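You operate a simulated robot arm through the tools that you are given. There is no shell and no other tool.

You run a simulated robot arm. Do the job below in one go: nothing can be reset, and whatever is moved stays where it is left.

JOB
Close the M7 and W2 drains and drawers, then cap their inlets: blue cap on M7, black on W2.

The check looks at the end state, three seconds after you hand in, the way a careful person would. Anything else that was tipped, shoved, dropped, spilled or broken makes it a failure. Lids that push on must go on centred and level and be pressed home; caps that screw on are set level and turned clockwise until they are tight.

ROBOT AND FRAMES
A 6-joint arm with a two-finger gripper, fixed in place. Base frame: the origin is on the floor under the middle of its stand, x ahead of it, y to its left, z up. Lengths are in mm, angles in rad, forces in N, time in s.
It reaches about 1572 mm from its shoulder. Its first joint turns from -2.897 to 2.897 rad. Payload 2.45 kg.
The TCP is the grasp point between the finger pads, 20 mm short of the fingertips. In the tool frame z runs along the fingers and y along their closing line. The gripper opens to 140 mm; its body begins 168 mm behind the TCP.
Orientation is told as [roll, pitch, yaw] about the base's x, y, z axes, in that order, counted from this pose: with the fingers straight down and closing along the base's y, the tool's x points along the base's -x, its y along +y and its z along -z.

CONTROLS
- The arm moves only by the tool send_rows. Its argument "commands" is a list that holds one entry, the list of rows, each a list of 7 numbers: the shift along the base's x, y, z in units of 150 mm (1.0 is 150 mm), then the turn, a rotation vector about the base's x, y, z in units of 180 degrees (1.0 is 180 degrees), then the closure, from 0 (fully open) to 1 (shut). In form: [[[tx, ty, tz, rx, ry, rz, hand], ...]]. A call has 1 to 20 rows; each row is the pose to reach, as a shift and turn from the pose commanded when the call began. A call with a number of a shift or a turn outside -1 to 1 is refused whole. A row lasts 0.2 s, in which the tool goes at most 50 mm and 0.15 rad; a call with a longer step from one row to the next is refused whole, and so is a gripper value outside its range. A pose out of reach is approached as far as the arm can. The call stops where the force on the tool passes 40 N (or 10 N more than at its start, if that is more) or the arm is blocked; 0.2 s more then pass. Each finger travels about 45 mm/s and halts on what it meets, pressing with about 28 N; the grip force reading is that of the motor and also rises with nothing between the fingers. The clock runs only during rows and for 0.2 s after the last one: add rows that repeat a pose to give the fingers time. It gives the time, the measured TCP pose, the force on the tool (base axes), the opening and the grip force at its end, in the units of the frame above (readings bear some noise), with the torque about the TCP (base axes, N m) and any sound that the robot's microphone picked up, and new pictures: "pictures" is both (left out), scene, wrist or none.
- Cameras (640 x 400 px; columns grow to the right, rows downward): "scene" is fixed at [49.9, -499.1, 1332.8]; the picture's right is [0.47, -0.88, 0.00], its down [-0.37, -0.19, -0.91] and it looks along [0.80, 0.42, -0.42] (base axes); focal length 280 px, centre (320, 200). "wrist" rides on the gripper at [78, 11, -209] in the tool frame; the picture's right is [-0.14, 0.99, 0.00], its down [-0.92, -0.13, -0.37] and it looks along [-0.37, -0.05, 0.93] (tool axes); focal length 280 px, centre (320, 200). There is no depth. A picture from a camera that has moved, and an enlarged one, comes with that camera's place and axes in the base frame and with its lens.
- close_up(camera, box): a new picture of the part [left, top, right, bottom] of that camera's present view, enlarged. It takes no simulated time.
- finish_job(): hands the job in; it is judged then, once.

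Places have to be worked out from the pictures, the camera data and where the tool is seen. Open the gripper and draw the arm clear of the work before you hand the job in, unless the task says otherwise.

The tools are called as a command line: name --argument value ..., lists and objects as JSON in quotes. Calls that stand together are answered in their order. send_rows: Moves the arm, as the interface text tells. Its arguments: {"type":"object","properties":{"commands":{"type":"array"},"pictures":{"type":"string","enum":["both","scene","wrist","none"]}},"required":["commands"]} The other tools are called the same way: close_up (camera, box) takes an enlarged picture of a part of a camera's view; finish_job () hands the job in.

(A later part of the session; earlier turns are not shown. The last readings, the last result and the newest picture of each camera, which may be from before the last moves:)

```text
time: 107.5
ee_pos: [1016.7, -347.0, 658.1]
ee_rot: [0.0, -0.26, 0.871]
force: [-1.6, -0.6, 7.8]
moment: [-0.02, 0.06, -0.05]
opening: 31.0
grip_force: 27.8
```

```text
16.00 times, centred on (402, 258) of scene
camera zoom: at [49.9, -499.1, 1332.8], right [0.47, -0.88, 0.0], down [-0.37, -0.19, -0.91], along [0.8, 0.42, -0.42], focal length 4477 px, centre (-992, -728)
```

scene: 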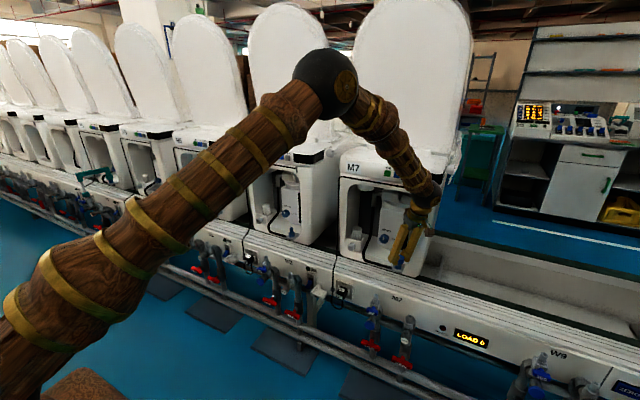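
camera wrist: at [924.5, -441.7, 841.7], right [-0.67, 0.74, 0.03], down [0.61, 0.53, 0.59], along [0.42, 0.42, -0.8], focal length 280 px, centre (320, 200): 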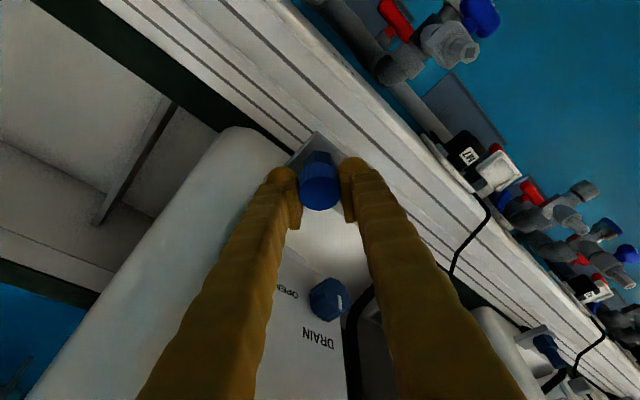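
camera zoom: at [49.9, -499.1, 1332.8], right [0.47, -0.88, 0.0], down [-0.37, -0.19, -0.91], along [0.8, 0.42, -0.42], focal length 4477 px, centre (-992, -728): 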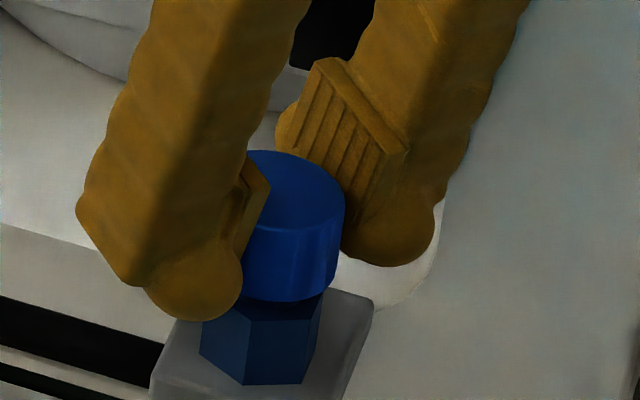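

Centred with light 8 N pressure. Now the clockwise −100° stroke.

send_rows --commands '[[[0.0007, -0.002, 0, 0, 0, -0.0463, 1], [0.0013, -0.004, 0, 0, 0, -0.0926, 1], [0.002, -0.006, 0, 0, 0, -0.1389, 1], [0.0018, -0.0082, 0, 0, 0, -0.1852, 1], [0.0016, -0.0105, 0, 0, 0, -0.2315, 1], [0.0013, -0.0127, 0, 0, 0, -0.2778, 1], [0.0005, -0.0145, 0, 0, 0, -0.3241, 1], [-0.0008, -0.0163, 0, 0, 0, -0.3704, 1], [-0.002, -0.018, 0, 0, 0, -0.4167, 1], [-0.004, -0.019, 0, 0, 0, -0.463, 1], [-0.006, -0.0202, 0, 0, 0, -0.5093, 1], [-0.008, -0.0213, 0, 0, 0, -0.5556, 1]]]' --pictures "none"

close_up --camera "scene" --box '[396, 254, 408, 262]'

close_up --camera "wrist" --box '[280, 120, 360, 220]'

```text
time: 110.1
ee_pos: [1016.8, -349.1, 657.4]
ee_rot: [-0.002, -0.258, -0.874]
force: [2.0, 3.0, 8.5]
moment: [-0.02, -0.01, 0.0]
opening: 31.2
grip_force: 27.9
```

```text
16.00 times, centred on (402, 258) of scene
camera zoom: at [49.9, -499.1, 1332.8], right [0.47, -0.88, 0.0], down [-0.37, -0.19, -0.91], along [0.8, 0.42, -0.42], focal length 4477 px, centre (-992, -728)
```

zoom: 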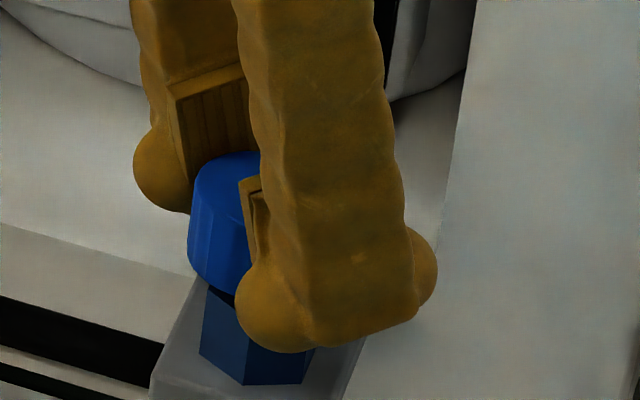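

```text
4.00 times, centred on (320, 170) of wrist
camera zoom: at [942.3, -241.9, 838.6], right [0.85, 0.53, 0.03], down [0.41, -0.69, 0.59], along [0.34, -0.49, -0.8], focal length 1122 px, centre (320, 320)
```

zoom: 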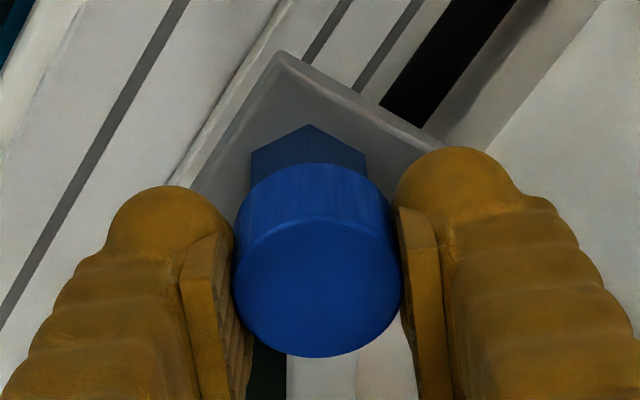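

Still no torque or drawing-in over a full stroke, so this looks like a push-on cap resting on the post tip. I recentre it (x +0.9, y −2.4), verify, and then release to press it from above with closed fingertips.

send_rows --commands '[[[0.003, -0.008, 0.004, 0, 0, 0, 1], [0.006, -0.016, 0.004, 0, 0, 0, 1], [0.006, -0.016, 0.004, 0, 0, 0, 1]]]' --pictures "none"

close_up --camera "scene" --box '[396, 254, 408, 262]'

close_up --camera "wrist" --box '[280, 120, 360, 220]'

```text
time: 110.9
ee_pos: [1017.6, -351.0, 656.5]
ee_rot: [-0.002, -0.257, -0.874]
force: [0.0, 0.0, 0.3]
moment: [0.03, 0.02, 0.02]
opening: 30.9
grip_force: 27.8
```

```text
16.00 times, centred on (402, 258) of scene
camera zoom: at [49.9, -499.1, 1332.8], right [0.47, -0.88, 0.0], down [-0.37, -0.19, -0.91], along [0.8, 0.42, -0.42], focal length 4477 px, centre (-992, -728)
```

zoom: 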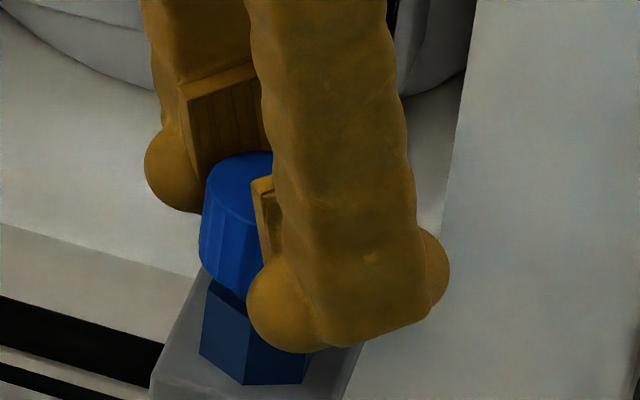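

```text
4.00 times, centred on (320, 170) of wrist
camera zoom: at [943.3, -244.7, 838.9], right [0.85, 0.53, 0.03], down [0.41, -0.69, 0.59], along [0.34, -0.49, -0.8], focal length 1122 px, centre (320, 320)
```

zoom: 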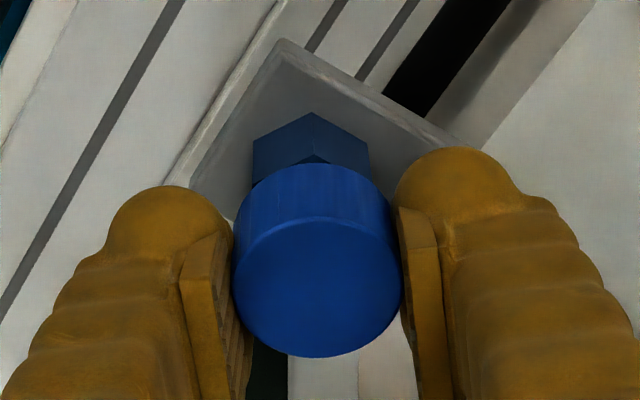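

Centred within ~0.5 mm in both views. I press down 3.5 mm through the grip to see whether it pushes home.

send_rows --commands '[[[0, 0, -0.01, 0, 0, 0, 1], [0, 0, -0.0167, 0, 0, 0, 1], [0, 0, -0.0233, 0, 0, 0, 1], [0, 0, -0.0233, 0, 0, 0, 1]]]' --pictures "none"

close_up --camera "scene" --box '[396, 254, 408, 262]'

close_up --camera "wrist" --box '[280, 120, 360, 220]'

```text
time: 111.9
ee_pos: [1018.1, -351.3, 654.5]
ee_rot: [0.0, -0.261, -0.874]
force: [4.0, -3.6, 21.3]
moment: [0.06, 0.06, -0.04]
opening: 31.4
grip_force: 27.3
```

```text
16.00 times, centred on (402, 258) of scene
camera zoom: at [49.9, -499.1, 1332.8], right [0.47, -0.88, 0.0], down [-0.37, -0.19, -0.91], along [0.8, 0.42, -0.42], focal length 4477 px, centre (-992, -728)
```

zoom: 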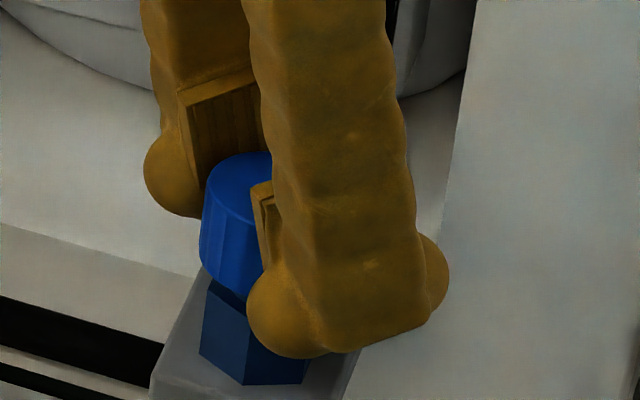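

```text
4.00 times, centred on (320, 170) of wrist
camera zoom: at [943.3, -244.6, 836.7], right [0.84, 0.53, 0.04], down [0.41, -0.69, 0.59], along [0.34, -0.49, -0.8], focal length 1122 px, centre (320, 320)
```

zoom: 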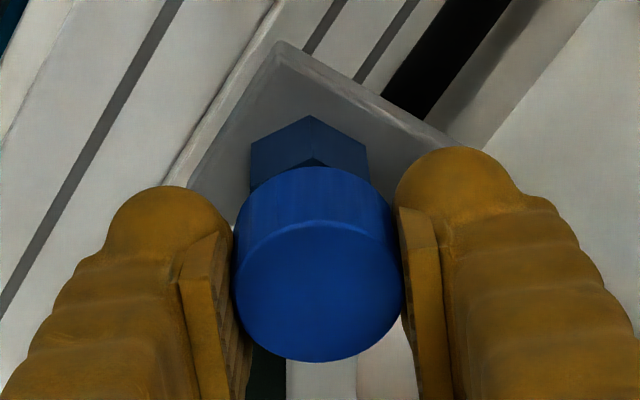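

It is a firm stop (21 N, cap only slid in the grip). I ease off, release the cap centred, retreat upward, and bring the yaw back to zero to inspect it and then press from above.

send_rows --commands '[[[0, 0, 0.008, 0, 0, 0, 1], [0, 0, 0.015, 0, 0, 0, 1], [0, 0, 0.015, 0, 0, 0, 0.8], [0, 0, 0.015, 0, 0, 0, 0.6], [0, 0, 0.015, 0, 0, 0, 0.55], [0, 0, 0.015, 0, 0, 0, 0.55], [0, 0, 0.1, 0, 0, 0, 0.55], [0, 0, 0.25, 0, 0, 0, 0.55], [0, 0, 0.45, 0, 0, 0, 0.55]]]' --pictures "none"

send_rows --commands '[[[0, 0, 0, 0, 0, 0.0463, 0.55], [0, 0, 0, 0, 0, 0.0926, 0.55], [0, 0, 0, 0, 0, 0.1389, 0.55], [0, 0, 0, 0, 0, 0.1852, 0.55], [0, 0, 0, 0, 0, 0.2315, 0.55], [0, 0, 0, 0, 0, 0.2778, 0.55]]]' --pictures "both"

close_up --camera "scene" --box '[396, 254, 408, 262]'

close_up --camera "wrist" --box '[270, 90, 370, 190]'

```text
time: 113.9
ee_pos: [1015.3, -351.0, 720.8]
ee_rot: [0.0, -0.259, -0.874]
force: [0.3, -0.2, -0.3]
moment: [-0.05, -0.02, 0.0]
opening: 62.9
grip_force: 0.0
```

```text
time: 115.3
ee_pos: [1016.2, -351.8, 722.4]
ee_rot: [-0.001, -0.26, -0.001]
force: [-0.3, 0.1, -0.1]
moment: [-0.01, 0.0, 0.01]
opening: 63.0
grip_force: 0.0
camera wrist: at [888.2, -339.6, 902.9], right [0.13, 0.99, 0.03], down [0.8, -0.13, 0.59], along [0.59, -0.05, -0.8], focal length 280 px, centre (320, 200)
```

scene: 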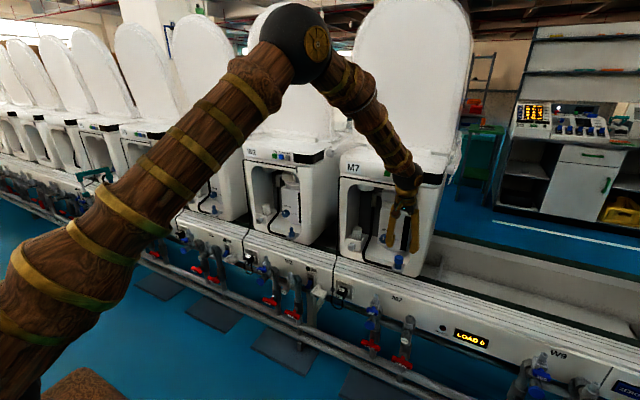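
wrist: 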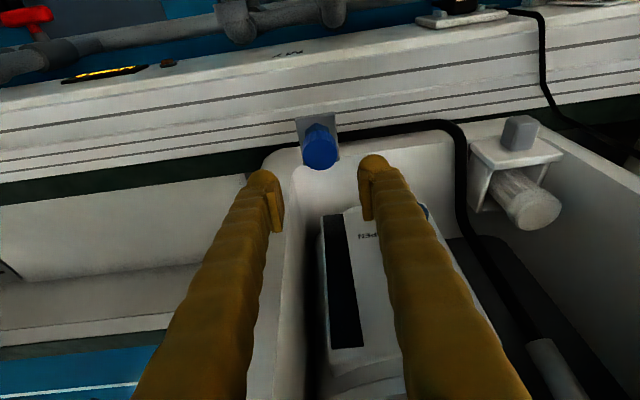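

```text
16.00 times, centred on (402, 258) of scene
camera zoom: at [49.9, -499.1, 1332.8], right [0.47, -0.88, 0.0], down [-0.37, -0.19, -0.91], along [0.8, 0.42, -0.42], focal length 4477 px, centre (-992, -728)
```

zoom: 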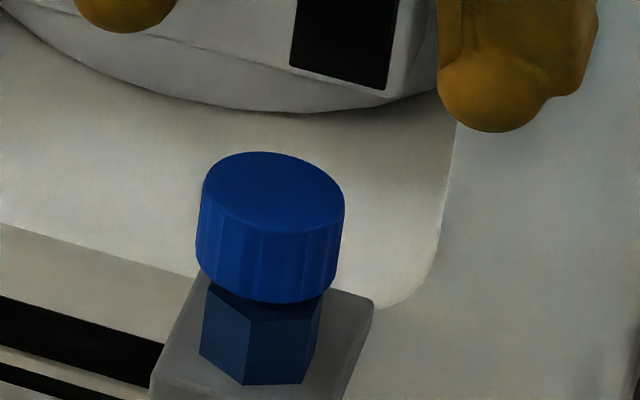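

```text
4.00 times, centred on (320, 140) of wrist
camera zoom: at [888.2, -339.6, 902.9], right [0.13, 0.99, 0.03], down [0.8, -0.13, 0.59], along [0.59, -0.05, -0.8], focal length 1122 px, centre (320, 440)
```

zoom: 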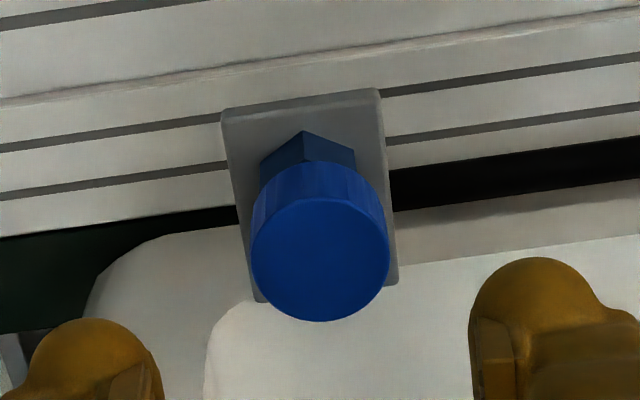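

The cap stands level and centred (within ~0.7 mm), rim ~6 mm above the hex with its ceiling on the post tip. I now close the fingers, position them over the cap's centre, and press straight down in small steps.

send_rows --commands '[[[0.03, 0.01, 0, 0, 0, 0, 0.8], [0.06, 0.018, 0, 0, 0, 0, 1], [0.06, 0.018, 0, 0, 0, 0, 1], [0.06, 0.018, 0, 0, 0, 0, 1], [0.06, 0.018, -0.1, 0, 0, 0, 1], [0.06, 0.018, -0.2, 0, 0, 0, 1]]]' --pictures "none"

close_up --camera "scene" --box '[385, 235, 420, 262]'

close_up --camera "wrist" --box '[260, 100, 380, 210]'

```text
time: 116.7
ee_pos: [1025.4, -348.8, 691.1]
ee_rot: [0.0, -0.26, -0.002]
force: [0.0, 0.1, -0.3]
moment: [0.0, 0.0, 0.02]
opening: 0.1
grip_force: 27.7
```

```text
14.81 times, centred on (402, 248) of scene
camera zoom: at [49.9, -499.1, 1332.8], right [0.47, -0.88, 0.0], down [-0.37, -0.19, -0.91], along [0.8, 0.42, -0.42], focal length 4145 px, centre (-902, -518)
```

zoom: 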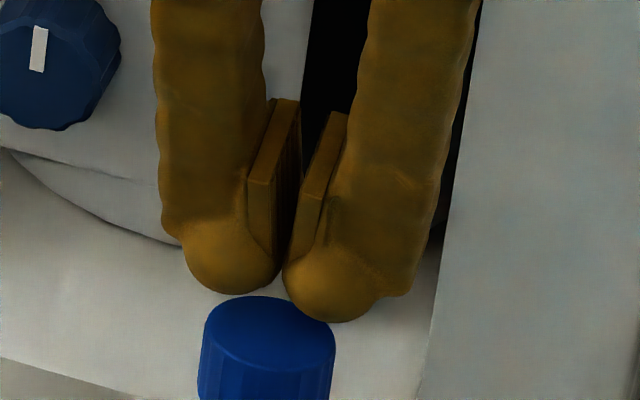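

```text
3.64 times, centred on (320, 155) of wrist
camera zoom: at [896.9, -336.7, 872.8], right [0.13, 0.99, 0.03], down [0.8, -0.13, 0.59], along [0.59, -0.05, -0.8], focal length 1020 px, centre (320, 364)
```

zoom: 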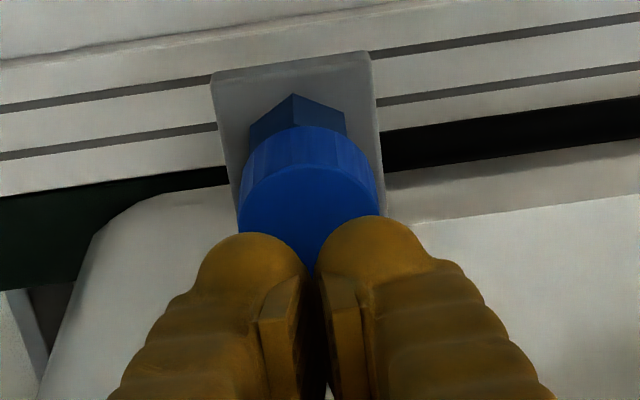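

The fingertips are laterally aligned but ~5 mm too far in +x. I shift back 5 mm and lower until contact.

send_rows --commands '[[[-0.033, 0, 0, 0, 0, 0, 1], [-0.033, 0, -0.03, 0, 0, 0, 1], [-0.033, 0, -0.05, 0, 0, 0, 1]]]' --pictures "none"

send_rows --commands '[[[0, 0, -0.01, 0, 0, 0, 1], [0, 0, -0.02, 0, 0, 0, 1]]]' --pictures "none"

close_up --camera "scene" --box '[385, 240, 420, 267]'

```text
time: 117.5
ee_pos: [1021.3, -349.3, 685.0]
ee_rot: [-0.001, -0.261, -0.002]
force: [1.1, 0.0, -0.9]
moment: [0.01, 0.0, 0.02]
opening: 0.0
grip_force: 28.0
```

```text
time: 118.1
ee_pos: [1021.5, -349.9, 682.0]
ee_rot: [-0.001, -0.261, -0.002]
force: [0.4, 0.3, -0.8]
moment: [-0.03, 0.01, 0.01]
opening: 0.3
grip_force: 28.0
```

```text
14.81 times, centred on (402, 254) of scene
camera zoom: at [49.9, -499.1, 1332.8], right [0.47, -0.88, 0.0], down [-0.37, -0.19, -0.91], along [0.8, 0.42, -0.42], focal length 4145 px, centre (-902, -593)
```

zoom: 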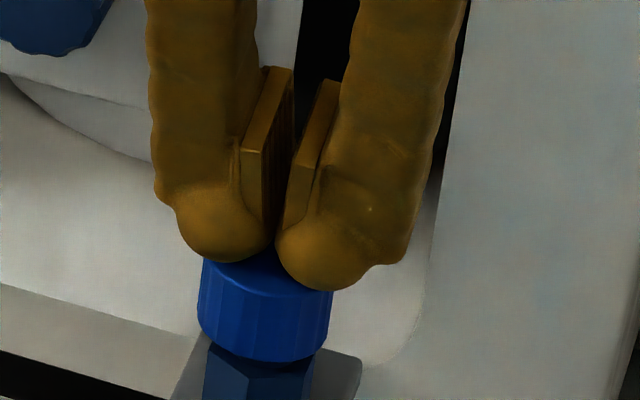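

The fingertips are just above the cap top. I lower further in ~1.5 mm steps.

send_rows --commands '[[[0, 0, -0.01, 0, 0, 0, 1], [0, 0, -0.01, 0, 0, 0, 1]]]' --pictures "none"

send_rows --commands '[[[0, 0, -0.01, 0, 0, 0, 1], [0, 0, -0.01, 0, 0, 0, 1]]]' --pictures "none"

send_rows --commands '[[[0, 0, -0.01, 0, 0, 0, 1], [0, 0, -0.01, 0, 0, 0, 1]]]' --pictures "none"

close_up --camera "scene" --box '[385, 240, 420, 267]'

```text
time: 118.7
ee_pos: [1021.1, -347.7, 679.1]
ee_rot: [-0.001, -0.26, -0.003]
force: [-0.9, -0.2, 7.4]
moment: [0.0, 0.13, -0.04]
opening: 6.1
grip_force: 27.9
```

```text
time: 119.3
ee_pos: [1022.3, -349.5, 679.9]
ee_rot: [-0.002, -0.262, -0.002]
force: [-1.1, -0.2, 20.5]
moment: [-0.02, 0.21, 0.01]
opening: 6.1
grip_force: 27.4
```

```text
time: 119.9
ee_pos: [1021.7, -349.5, 678.7]
ee_rot: [-0.001, -0.262, -0.002]
force: [2.4, 1.2, 38.0]
moment: [0.03, 0.2, -0.03]
opening: 6.1
grip_force: 28.2
```

```text
14.81 times, centred on (402, 254) of scene
camera zoom: at [49.9, -499.1, 1332.8], right [0.47, -0.88, 0.0], down [-0.37, -0.19, -0.91], along [0.8, 0.42, -0.42], focal length 4145 px, centre (-902, -593)
```

zoom: 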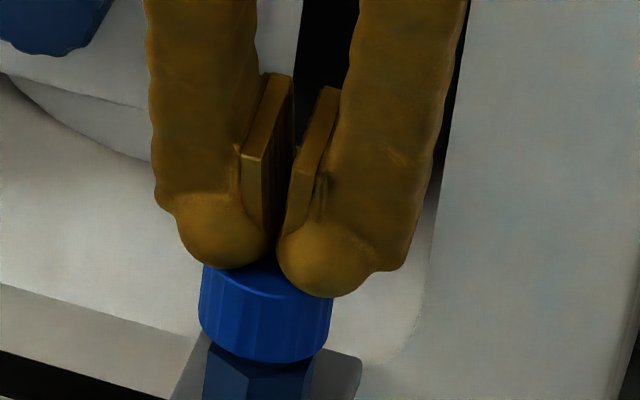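

Pressing with 38 N moved nothing and made no click: axially the cap is hard against the post tip. That leaves a screw action needing good concentricity; my data put the post axis at TCP ≈(1014.6,-348.7). I lift, open, turn to +50° over that axis and re-grip for a well-centred clockwise stroke.

send_rows --commands '[[[0, 0, 0.1, 0, 0, 0, 1], [0, 0, 0.25, 0, 0, 0.0, 0.9], [-0.02, 0.003, 0.25, 0, 0, 0.0463, 0.75], [-0.047, 0.005, 0.25, 0, 0, 0.0926, 0.62], [-0.047, 0.005, 0.25, 0, 0, 0.1389, 0.62], [-0.047, 0.005, 0.25, 0, 0, 0.1852, 0.62], [-0.047, 0.005, 0.25, 0, 0, 0.2315, 0.62], [-0.047, 0.005, 0.25, 0, 0, 0.2778, 0.62]]]' --pictures "none"

close_up --camera "wrist" --box '[260, 100, 380, 220]'

```text
time: 121.7
ee_pos: [1013.8, -348.9, 715.0]
ee_rot: [-0.001, -0.26, 0.873]
force: [-0.2, 0.1, 0.0]
moment: [-0.02, 0.0, -0.01]
opening: 53.2
grip_force: 0.0
```

```text
3.33 times, centred on (320, 160) of wrist
camera zoom: at [922.5, -439.3, 895.5], right [-0.67, 0.74, 0.03], down [0.61, 0.53, 0.59], along [0.42, 0.42, -0.8], focal length 935 px, centre (320, 333)
```

zoom: 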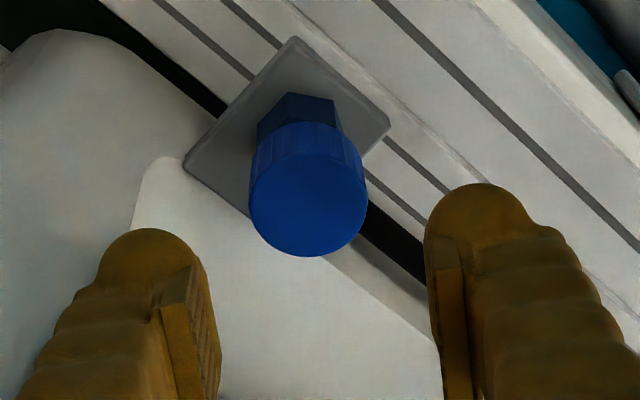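

The cap sits ~1 mm to the side of the tool plane; I correct that, lower around it and grip.

send_rows --commands '[[[0.0047, -0.0053, -0.1, 0, 0, 0, 0.62], [0.0047, -0.0053, -0.22, 0, 0, 0, 0.62], [0.0047, -0.0053, -0.32, 0, 0, 0, 0.62], [0.0047, -0.0053, -0.38, 0, 0, 0, 0.62], [0.0047, -0.0053, -0.38, 0, 0, 0, 0.62]]]' --pictures "none"

close_up --camera "wrist" --box '[280, 120, 360, 220]'

send_rows --commands '[[[0, 0, 0, 0, 0, 0, 1], [0, 0, 0, 0, 0, 0, 1], [0, 0, 0, 0, 0, 0, 1], [0, 0, 0, 0, 0, 0, 1]]]' --pictures "none"

close_up --camera "wrist" --box '[280, 120, 360, 220]'

close_up --camera "scene" --box '[396, 254, 408, 262]'

```text
time: 122.9
ee_pos: [1015.1, -348.2, 657.3]
ee_rot: [0.0, -0.259, 0.871]
force: [-0.8, 0.4, 0.0]
moment: [-0.03, 0.01, 0.0]
opening: 53.3
grip_force: 0.1
```

```text
4.00 times, centred on (320, 170) of wrist
camera zoom: at [923.3, -439.9, 838.2], right [-0.67, 0.74, 0.03], down [0.61, 0.53, 0.59], along [0.42, 0.42, -0.8], focal length 1122 px, centre (320, 320)
```

zoom: 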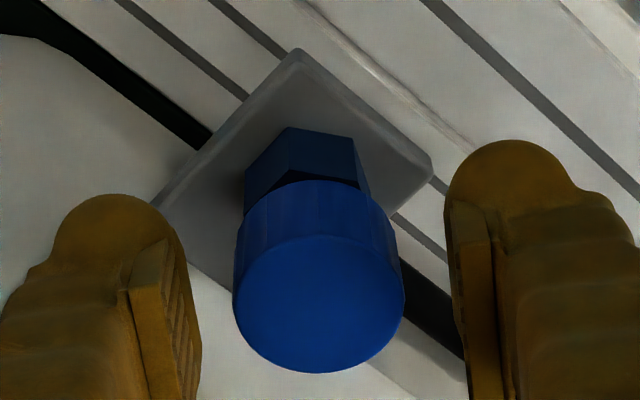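

```text
time: 123.9
ee_pos: [1014.5, -348.9, 657.1]
ee_rot: [-0.001, -0.261, 0.872]
force: [-0.4, 0.2, -0.6]
moment: [0.01, 0.02, 0.01]
opening: 31.4
grip_force: 28.0
```

```text
4.00 times, centred on (320, 170) of wrist
camera zoom: at [923.3, -439.8, 838.4], right [-0.67, 0.74, 0.03], down [0.61, 0.53, 0.59], along [0.42, 0.42, -0.8], focal length 1122 px, centre (320, 320)
```

zoom: 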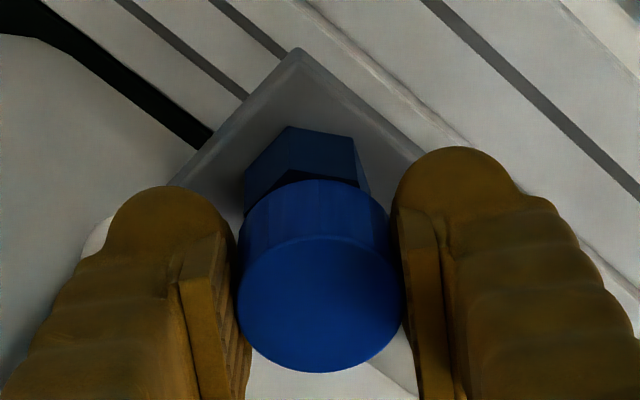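

```text
16.00 times, centred on (402, 258) of scene
camera zoom: at [49.9, -499.1, 1332.8], right [0.47, -0.88, 0.0], down [-0.37, -0.19, -0.91], along [0.8, 0.42, -0.42], focal length 4477 px, centre (-992, -728)
```

zoom: 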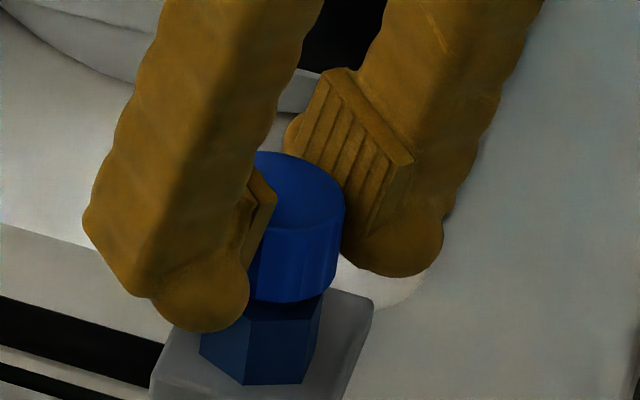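

Gripped with the cap axis on the TCP. I press ~1.5 mm for axial load and make the −100° clockwise stroke purely about the TCP.

send_rows --commands '[[[0, 0, -0.01, 0, 0, 0, 1], [0, 0, -0.01, 0, 0, -0.0463, 1], [0, 0, -0.01, 0, 0, -0.0926, 1], [0, 0, -0.01, 0, 0, -0.1389, 1], [0, 0, -0.01, 0, 0, -0.1852, 1], [0, 0, -0.01, 0, 0, -0.2315, 1], [0, 0, -0.01, 0, 0, -0.2778, 1]]]' --pictures "none"

close_up --camera "scene" --box '[396, 254, 408, 262]'

send_rows --commands '[[[0, 0, 0, 0, 0, -0.0463, 1], [0, 0, 0, 0, 0, -0.0926, 1], [0, 0, 0, 0, 0, -0.1389, 1], [0, 0, 0, 0, 0, -0.1852, 1], [0, 0, 0, 0, 0, -0.2315, 1], [0, 0, 0, 0, 0, -0.2778, 1]]]' --pictures "none"

close_up --camera "wrist" --box '[280, 120, 360, 220]'

close_up --camera "scene" --box '[396, 254, 408, 262]'

```text
time: 125.5
ee_pos: [1015.7, -349.4, 655.9]
ee_rot: [-0.002, -0.259, -0.003]
force: [1.8, -1.2, 19.3]
moment: [-0.04, -0.01, 0.03]
opening: 31.3
grip_force: 27.9
```

```text
16.00 times, centred on (402, 258) of scene
camera zoom: at [49.9, -499.1, 1332.8], right [0.47, -0.88, 0.0], down [-0.37, -0.19, -0.91], along [0.8, 0.42, -0.42], focal length 4477 px, centre (-992, -728)
```

zoom: 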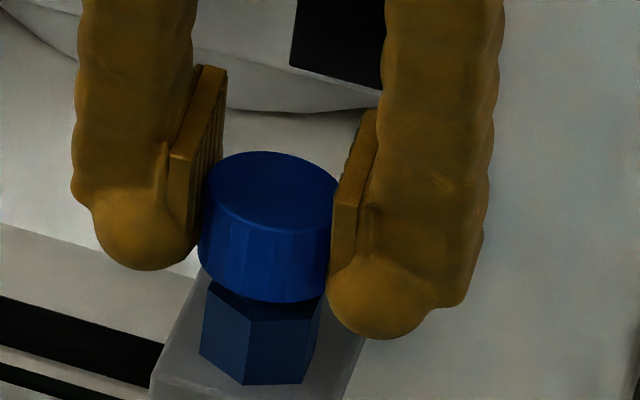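

```text
time: 126.9
ee_pos: [1014.7, -349.1, 655.5]
ee_rot: [-0.001, -0.261, -0.874]
force: [2.6, 1.9, 8.7]
moment: [0.0, -0.07, 0.02]
opening: 31.3
grip_force: 28.2
```

```text
4.00 times, centred on (320, 170) of wrist
camera zoom: at [940.8, -241.8, 837.2], right [0.85, 0.53, 0.03], down [0.41, -0.69, 0.59], along [0.34, -0.49, -0.8], focal length 1122 px, centre (320, 320)
```

zoom: 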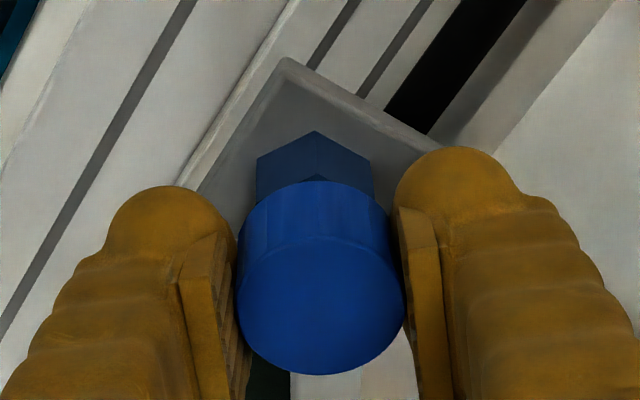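

```text
16.00 times, centred on (402, 258) of scene
camera zoom: at [49.9, -499.1, 1332.8], right [0.47, -0.88, 0.0], down [-0.37, -0.19, -0.91], along [0.8, 0.42, -0.42], focal length 4477 px, centre (-992, -728)
```

zoom: 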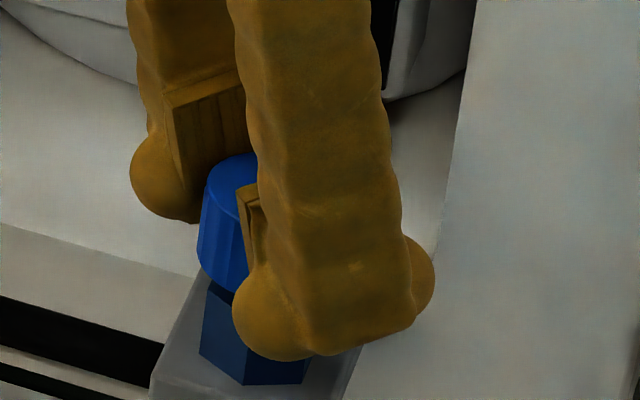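

Still no torque and no draw-in over this well-centred stroke; the cap stays centred and level at the same height. I release it here, retreat, and will look at the underside of the black cap to learn how these caps are meant to fit.

send_rows --commands '[[[0, 0, 0.008, 0, 0, 0, 1], [0, 0, 0.012, 0, 0, 0, 0.8], [0, 0, 0.012, 0, 0, 0, 0.6], [0, 0, 0.012, 0, 0, 0, 0.55], [0, 0, 0.012, 0, 0, 0, 0.55], [0, 0, 0.1, 0, 0, 0, 0.55], [0, 0, 0.25, 0, 0, 0, 0.55], [0, 0, 0.5, 0, 0, 0, 0.55]]]' --pictures "none"

send_rows --commands '[[[-0.1, 0, 0.1, 0, 0, 0.0463, 0.55], [-0.2, 0, 0.2, 0, 0, 0.0926, 0.55], [-0.3, 0, 0.3, 0, 0, 0.1389, 0.55], [-0.4, 0, 0.45, 0, 0, 0.1852, 0.55], [-0.45, 0, 0.65, 0, 0, 0.2315, 0.55], [-0.5, 0, 0.9, 0, 0, 0.2778, 0.55]]]' --pictures "both"

close_up --camera "scene" --box '[396, 254, 408, 262]'

```text
time: 128.7
ee_pos: [1013.8, -350.1, 729.3]
ee_rot: [-0.002, -0.258, -0.874]
force: [-0.1, -0.5, -0.2]
moment: [-0.02, -0.05, 0.0]
opening: 63.0
grip_force: 0.1
```

```text
time: 130.1
ee_pos: [938.0, -348.2, 864.6]
ee_rot: [-0.001, -0.258, 0.002]
force: [0.8, -0.5, -0.2]
moment: [0.02, 0.0, -0.04]
opening: 63.0
grip_force: 0.1
camera wrist: at [810.0, -336.8, 1046.9], right [0.13, 0.99, 0.03], down [0.8, -0.13, 0.59], along [0.59, -0.05, -0.81], focal length 280 px, centre (320, 200)
```

scene: 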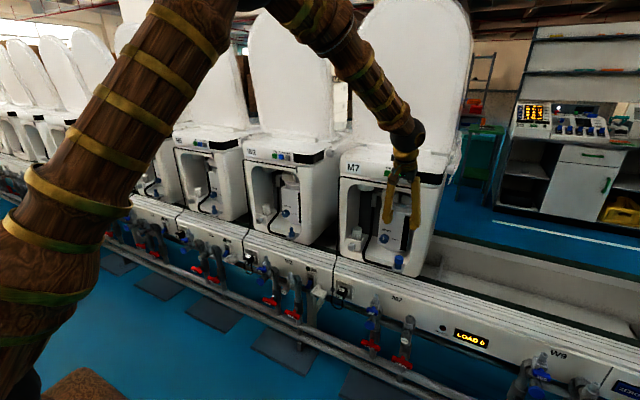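
wrist: 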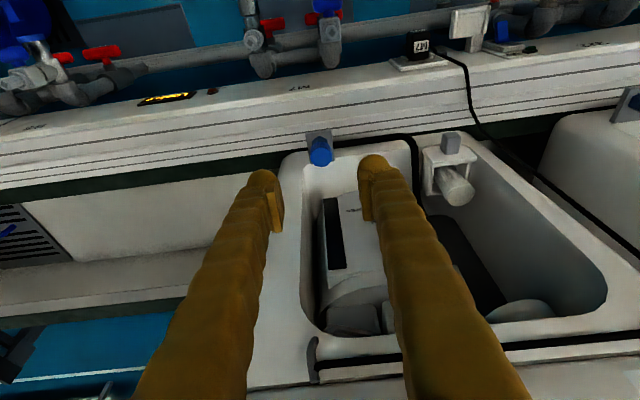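

```text
16.00 times, centred on (402, 258) of scene
camera zoom: at [49.9, -499.1, 1332.8], right [0.47, -0.88, 0.0], down [-0.37, -0.19, -0.91], along [0.8, 0.42, -0.42], focal length 4477 px, centre (-992, -728)
```

zoom: 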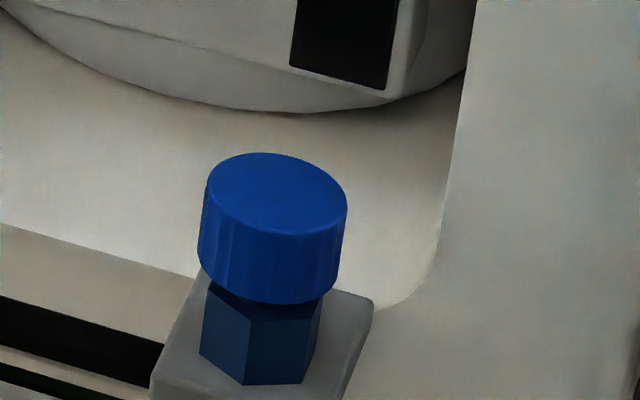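

The blue cap stands centred and level. I now go up and over to the black cap (expected near (1105,-271) in tool coordinates).

send_rows --commands '[[[0, 0, 0.3, 0, 0, 0, 0.57], [0, 0.1, 0.6, 0, 0, 0, 0.57], [0, 0.25, 0.85, 0, 0, 0, 0.57], [0, 0.4, 1.0, 0, 0, 0, 0.57]]]' --pictures "none"

send_rows --commands '[[[0, 0.05, 0.3, 0, 0, 0, 0.57], [0.1, 0.11, 0.6, 0, 0, 0, 0.57], [0.35, 0.11, 0.65, 0, 0, 0, 0.57], [0.65, 0.11, 0.65, 0, 0, 0, 0.57], [0.95, 0.11, 0.65, 0, 0, 0, 0.57]]]' --pictures "both"

close_up --camera "wrist" --box '[260, 90, 380, 210]'

```text
time: 131.1
ee_pos: [938.8, -289.2, 1015.1]
ee_rot: [-0.001, -0.259, -0.002]
force: [0.5, -0.8, 0.0]
moment: [-0.01, -0.01, -0.01]
opening: 60.3
grip_force: 0.0
```

```text
time: 132.3
ee_pos: [1082.2, -272.5, 1114.4]
ee_rot: [-0.002, -0.261, 0.001]
force: [-0.5, 0.2, 0.4]
moment: [-0.01, 0.01, -0.01]
opening: 60.3
grip_force: 0.1
camera wrist: at [952.6, -260.0, 1294.7], right [0.13, 0.99, 0.03], down [0.79, -0.13, 0.59], along [0.59, -0.05, -0.8], focal length 280 px, centre (320, 200)
```

scene: 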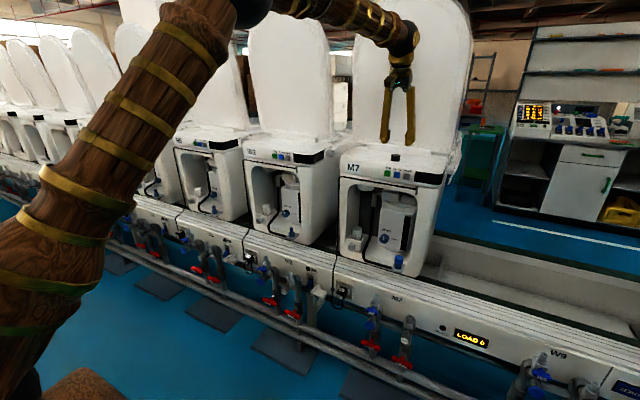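
wrist: 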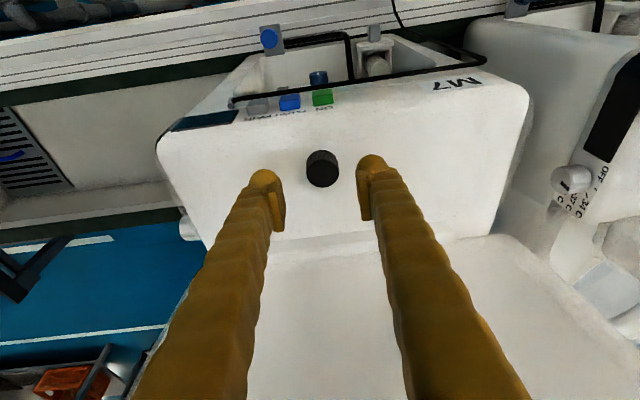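

```text
3.33 times, centred on (320, 150) of wrist
camera zoom: at [952.6, -260.0, 1294.7], right [0.13, 0.99, 0.03], down [0.79, -0.13, 0.59], along [0.59, -0.05, -0.8], focal length 935 px, centre (320, 367)
```

zoom: 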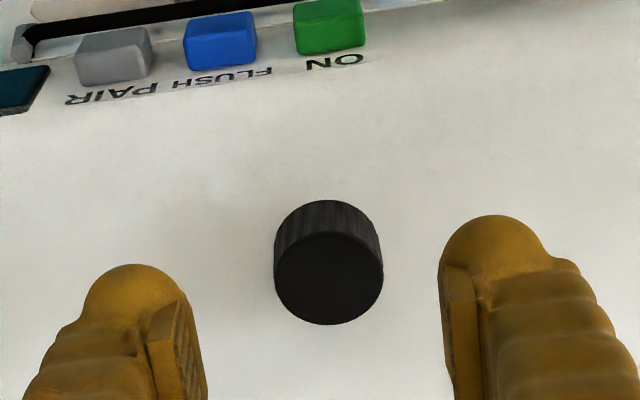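

Black cap measures at tool coordinates ≈(1103,-270.2). I move over it and descend to the same grasp height as before.

send_rows --commands '[[[0.139, 0.0153, -0.08, 0, 0, 0, 0.57], [0.139, 0.0153, -0.22, 0, 0, 0, 0.57], [0.139, 0.0153, -0.33, 0, 0, 0, 0.57], [0.139, 0.0153, -0.4, 0, 0, 0, 0.57], [0.139, 0.0153, -0.433, 0, 0, 0, 0.57]]]' --pictures "none"

close_up --camera "wrist" --box '[260, 120, 380, 230]'

```text
time: 133.5
ee_pos: [1102.4, -270.3, 1049.0]
ee_rot: [-0.002, -0.26, -0.002]
force: [0.4, -0.3, -0.6]
moment: [-0.02, -0.01, 0.0]
opening: 60.2
grip_force: 0.0
```

```text
3.64 times, centred on (320, 175) of wrist
camera zoom: at [974.3, -258.1, 1229.7], right [0.13, 0.99, 0.03], down [0.8, -0.13, 0.59], along [0.59, -0.05, -0.8], focal length 1020 px, centre (320, 291)
```

zoom: 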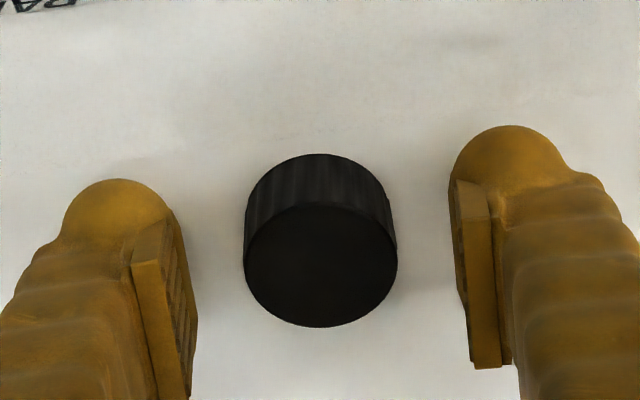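

Well aligned. I lower another ~0.7 mm, grip, and lift the black cap.

send_rows --commands '[[[0, 0, -0.005, 0, 0, 0, 0.57], [0, 0, -0.005, 0, 0, 0, 1], [0, 0, -0.005, 0, 0, 0, 1], [0, 0, -0.005, 0, 0, 0, 1], [0, 0, -0.005, 0, 0, 0, 1], [0, 0, -0.005, 0, 0, 0, 1]]]' --pictures "none"

send_rows --commands '[[[0, 0, 0.05, 0, 0, 0, 1], [0, 0, 0.15, 0, 0, 0, 1], [0, 0, 0.28, 0, 0, 0, 1], [0, 0, 0.4, 0, 0, 0, 1]]]' --pictures "both"

close_up --camera "wrist" --box '[260, 120, 380, 230]'

```text
time: 134.9
ee_pos: [1103.9, -270.1, 1047.7]
ee_rot: [-0.002, -0.261, -0.002]
force: [-0.1, 0.6, 0.2]
moment: [0.0, 0.0, 0.01]
opening: 30.9
grip_force: 28.0
```

```text
time: 135.9
ee_pos: [1103.2, -269.5, 1107.0]
ee_rot: [0.0, -0.261, -0.003]
force: [1.3, 0.2, -0.7]
moment: [0.01, -0.01, 0.0]
opening: 31.0
grip_force: 28.4
camera wrist: at [974.6, -258.6, 1288.9], right [0.13, 0.99, 0.03], down [0.8, -0.13, 0.59], along [0.59, -0.05, -0.8], focal length 280 px, centre (320, 200)
```

scene: 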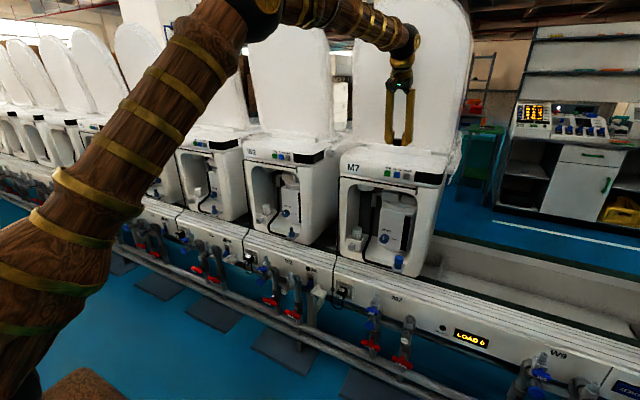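
wrist: 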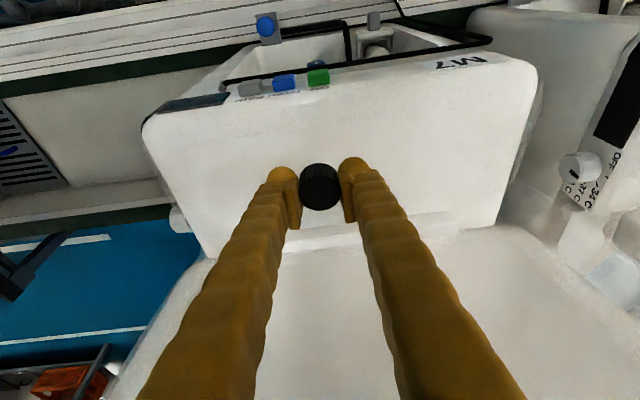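

```text
3.64 times, centred on (320, 175) of wrist
camera zoom: at [974.6, -258.6, 1288.9], right [0.13, 0.99, 0.03], down [0.8, -0.13, 0.59], along [0.59, -0.05, -0.8], focal length 1020 px, centre (320, 291)
```

zoom: 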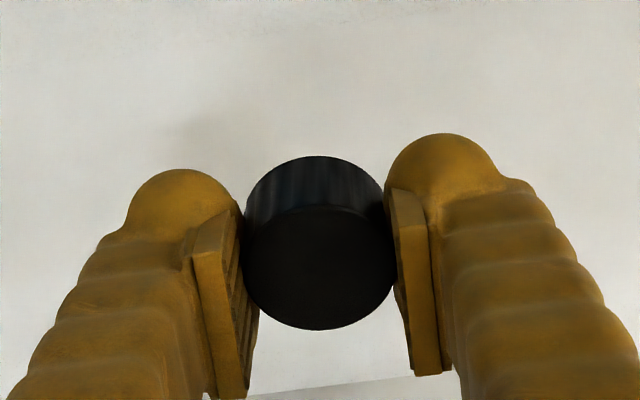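

Black cap is held. Before placing it I want to see its underside: I carry it back to the left, well away from the machines, and will roll the gripper so the cap's open side faces the scene camera.

send_rows --commands '[[[-0.2, 0, 0.04, 0, 0, 0, 1], [-0.4, 0, 0.08, 0, 0, 0, 1], [-0.6, 0, 0.12, 0, 0, 0, 1], [-0.8, 0, 0.16, 0, 0, 0, 1], [-1.0, 0, 0.2, 0, 0, 0, 1]]]' --pictures "none"

send_rows --commands '[[[-0.2, 0.2, 0.08, 0, 0, 0, 1], [-0.4, 0.4, 0.16, 0, 0, 0, 1], [-0.6, 0.6, 0.24, 0, 0, 0, 1], [-0.8, 0.8, 0.32, 0, 0, 0, 1], [-1.0, 1.0, 0.4, 0, 0, 0, 1]]]' --pictures "none"

send_rows --commands '[[[-0.14, 0.2, 0.06, 0, 0, 0, 1], [-0.28, 0.4, 0.12, 0, 0, 0, 1], [-0.42, 0.6, 0.18, 0, 0, 0, 1], [-0.56, 0.8, 0.24, 0, 0, 0, 1], [-0.7, 1.0, 0.3, 0, 0, 0, 1]]]' --pictures "none"

send_rows --commands '[[[-0.06, 0.17, 0, -0.0417, 0, 0, 1], [-0.12, 0.34, 0, -0.0833, 0, 0, 1], [-0.18, 0.5, 0, -0.125, 0, 0, 1], [-0.24, 0.67, 0, -0.1667, 0, 0, 1], [-0.3, 0.84, 0, -0.2083, 0, 0, 1], [-0.35, 1.0, 0, -0.25, 0, 0, 1]]]' --pictures "scene"

```text
time: 137.1
ee_pos: [954.2, -270.7, 1138.1]
ee_rot: [-0.001, -0.259, -0.002]
force: [0.0, -0.2, -0.2]
moment: [0.03, 0.02, 0.01]
opening: 31.1
grip_force: 28.2
```

```text
time: 138.3
ee_pos: [802.1, -118.8, 1198.6]
ee_rot: [-0.002, -0.258, -0.002]
force: [1.0, -0.3, 0.3]
moment: [0.0, -0.02, 0.02]
opening: 31.2
grip_force: 28.1
```

```text
time: 139.5
ee_pos: [698.6, 29.7, 1242.7]
ee_rot: [0.0, -0.258, -0.002]
force: [-0.4, 0.1, 0.2]
moment: [0.0, 0.02, 0.05]
opening: 31.1
grip_force: 27.9
```

```text
time: 140.9
ee_pos: [645.7, 179.9, 1243.5]
ee_rot: [-0.805, -0.185, 0.186]
force: [0.7, -0.3, -0.1]
moment: [0.05, -0.02, 0.02]
opening: 31.0
grip_force: 27.7
```

scene: 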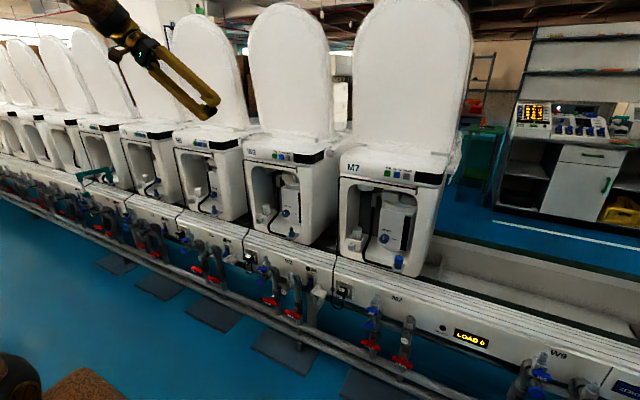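

close_up --camera "scene" --box '[185, 80, 235, 125]'

send_rows --commands '[[[0, 0, 0.03, -0.0417, 0, 0, 1], [0, 0, 0.06, -0.0833, 0, 0, 1], [0, 0, 0.09, -0.125, 0, 0, 1], [0, 0, 0.12, -0.1667, 0, 0, 1], [0, 0, 0.15, -0.2083, 0, 0, 1], [0, 0, 0.18, -0.25, 0, 0, 1]]]' --pictures "scene"

```text
8.89 times, centred on (210, 102) of scene
camera zoom: at [49.9, -499.1, 1332.8], right [0.47, -0.88, 0.0], down [-0.37, -0.19, -0.91], along [0.8, 0.42, -0.42], focal length 2487 px, centre (1298, 1067)
```

zoom: 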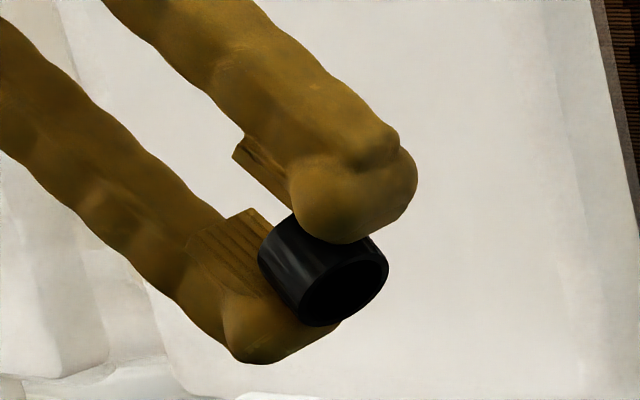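

```text
time: 142.3
ee_pos: [645.8, 180.5, 1269.7]
ee_rot: [-1.574, -0.003, 0.261]
force: [-0.3, 0.0, -1.3]
moment: [0.01, 0.0, 0.03]
opening: 31.1
grip_force: 27.8
```

scene: 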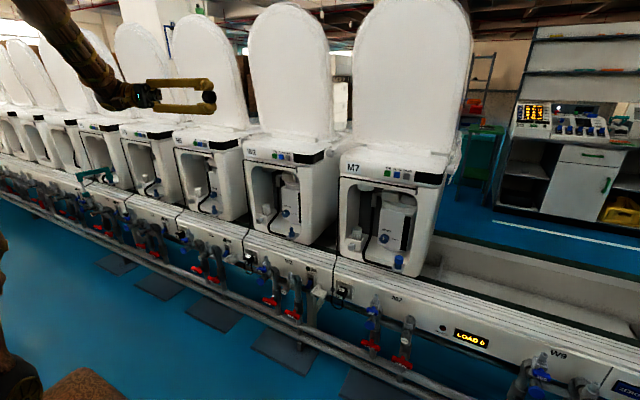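

The cap is clearly hollow with a thin wall. I zoom in on its open side now that it faces the camera.

close_up --camera "scene" --box '[195, 85, 225, 110]'

close_up --camera "scene" --box '[203, 90, 217, 103]'

```text
16.00 times, centred on (210, 98) of scene
camera zoom: at [49.9, -499.1, 1332.8], right [0.47, -0.88, 0.0], down [-0.37, -0.19, -0.91], along [0.8, 0.42, -0.42], focal length 4477 px, centre (2080, 1840)
```

zoom: 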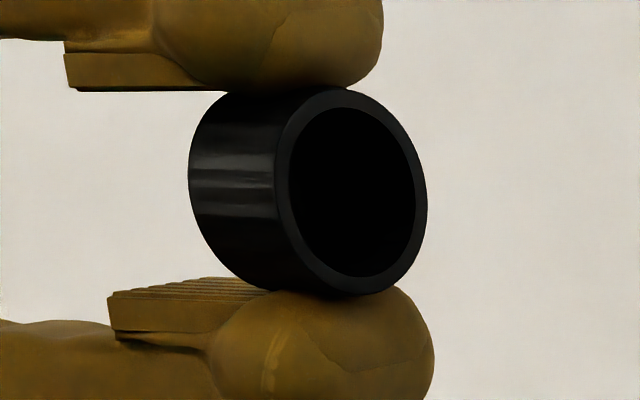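

```text
16.00 times, centred on (210, 96) of scene
camera zoom: at [49.9, -499.1, 1332.8], right [0.47, -0.88, 0.0], down [-0.37, -0.19, -0.91], along [0.8, 0.42, -0.42], focal length 4477 px, centre (2080, 1856)
```

zoom: 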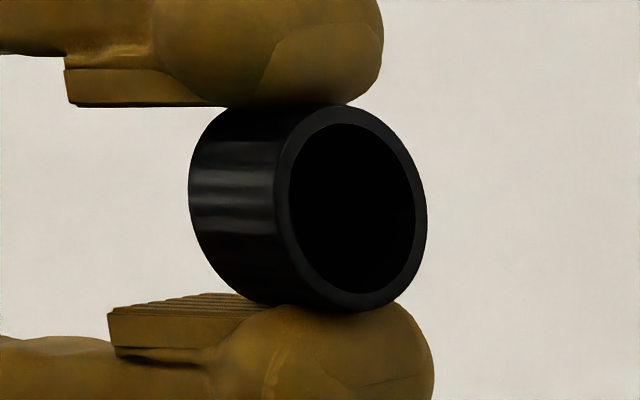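

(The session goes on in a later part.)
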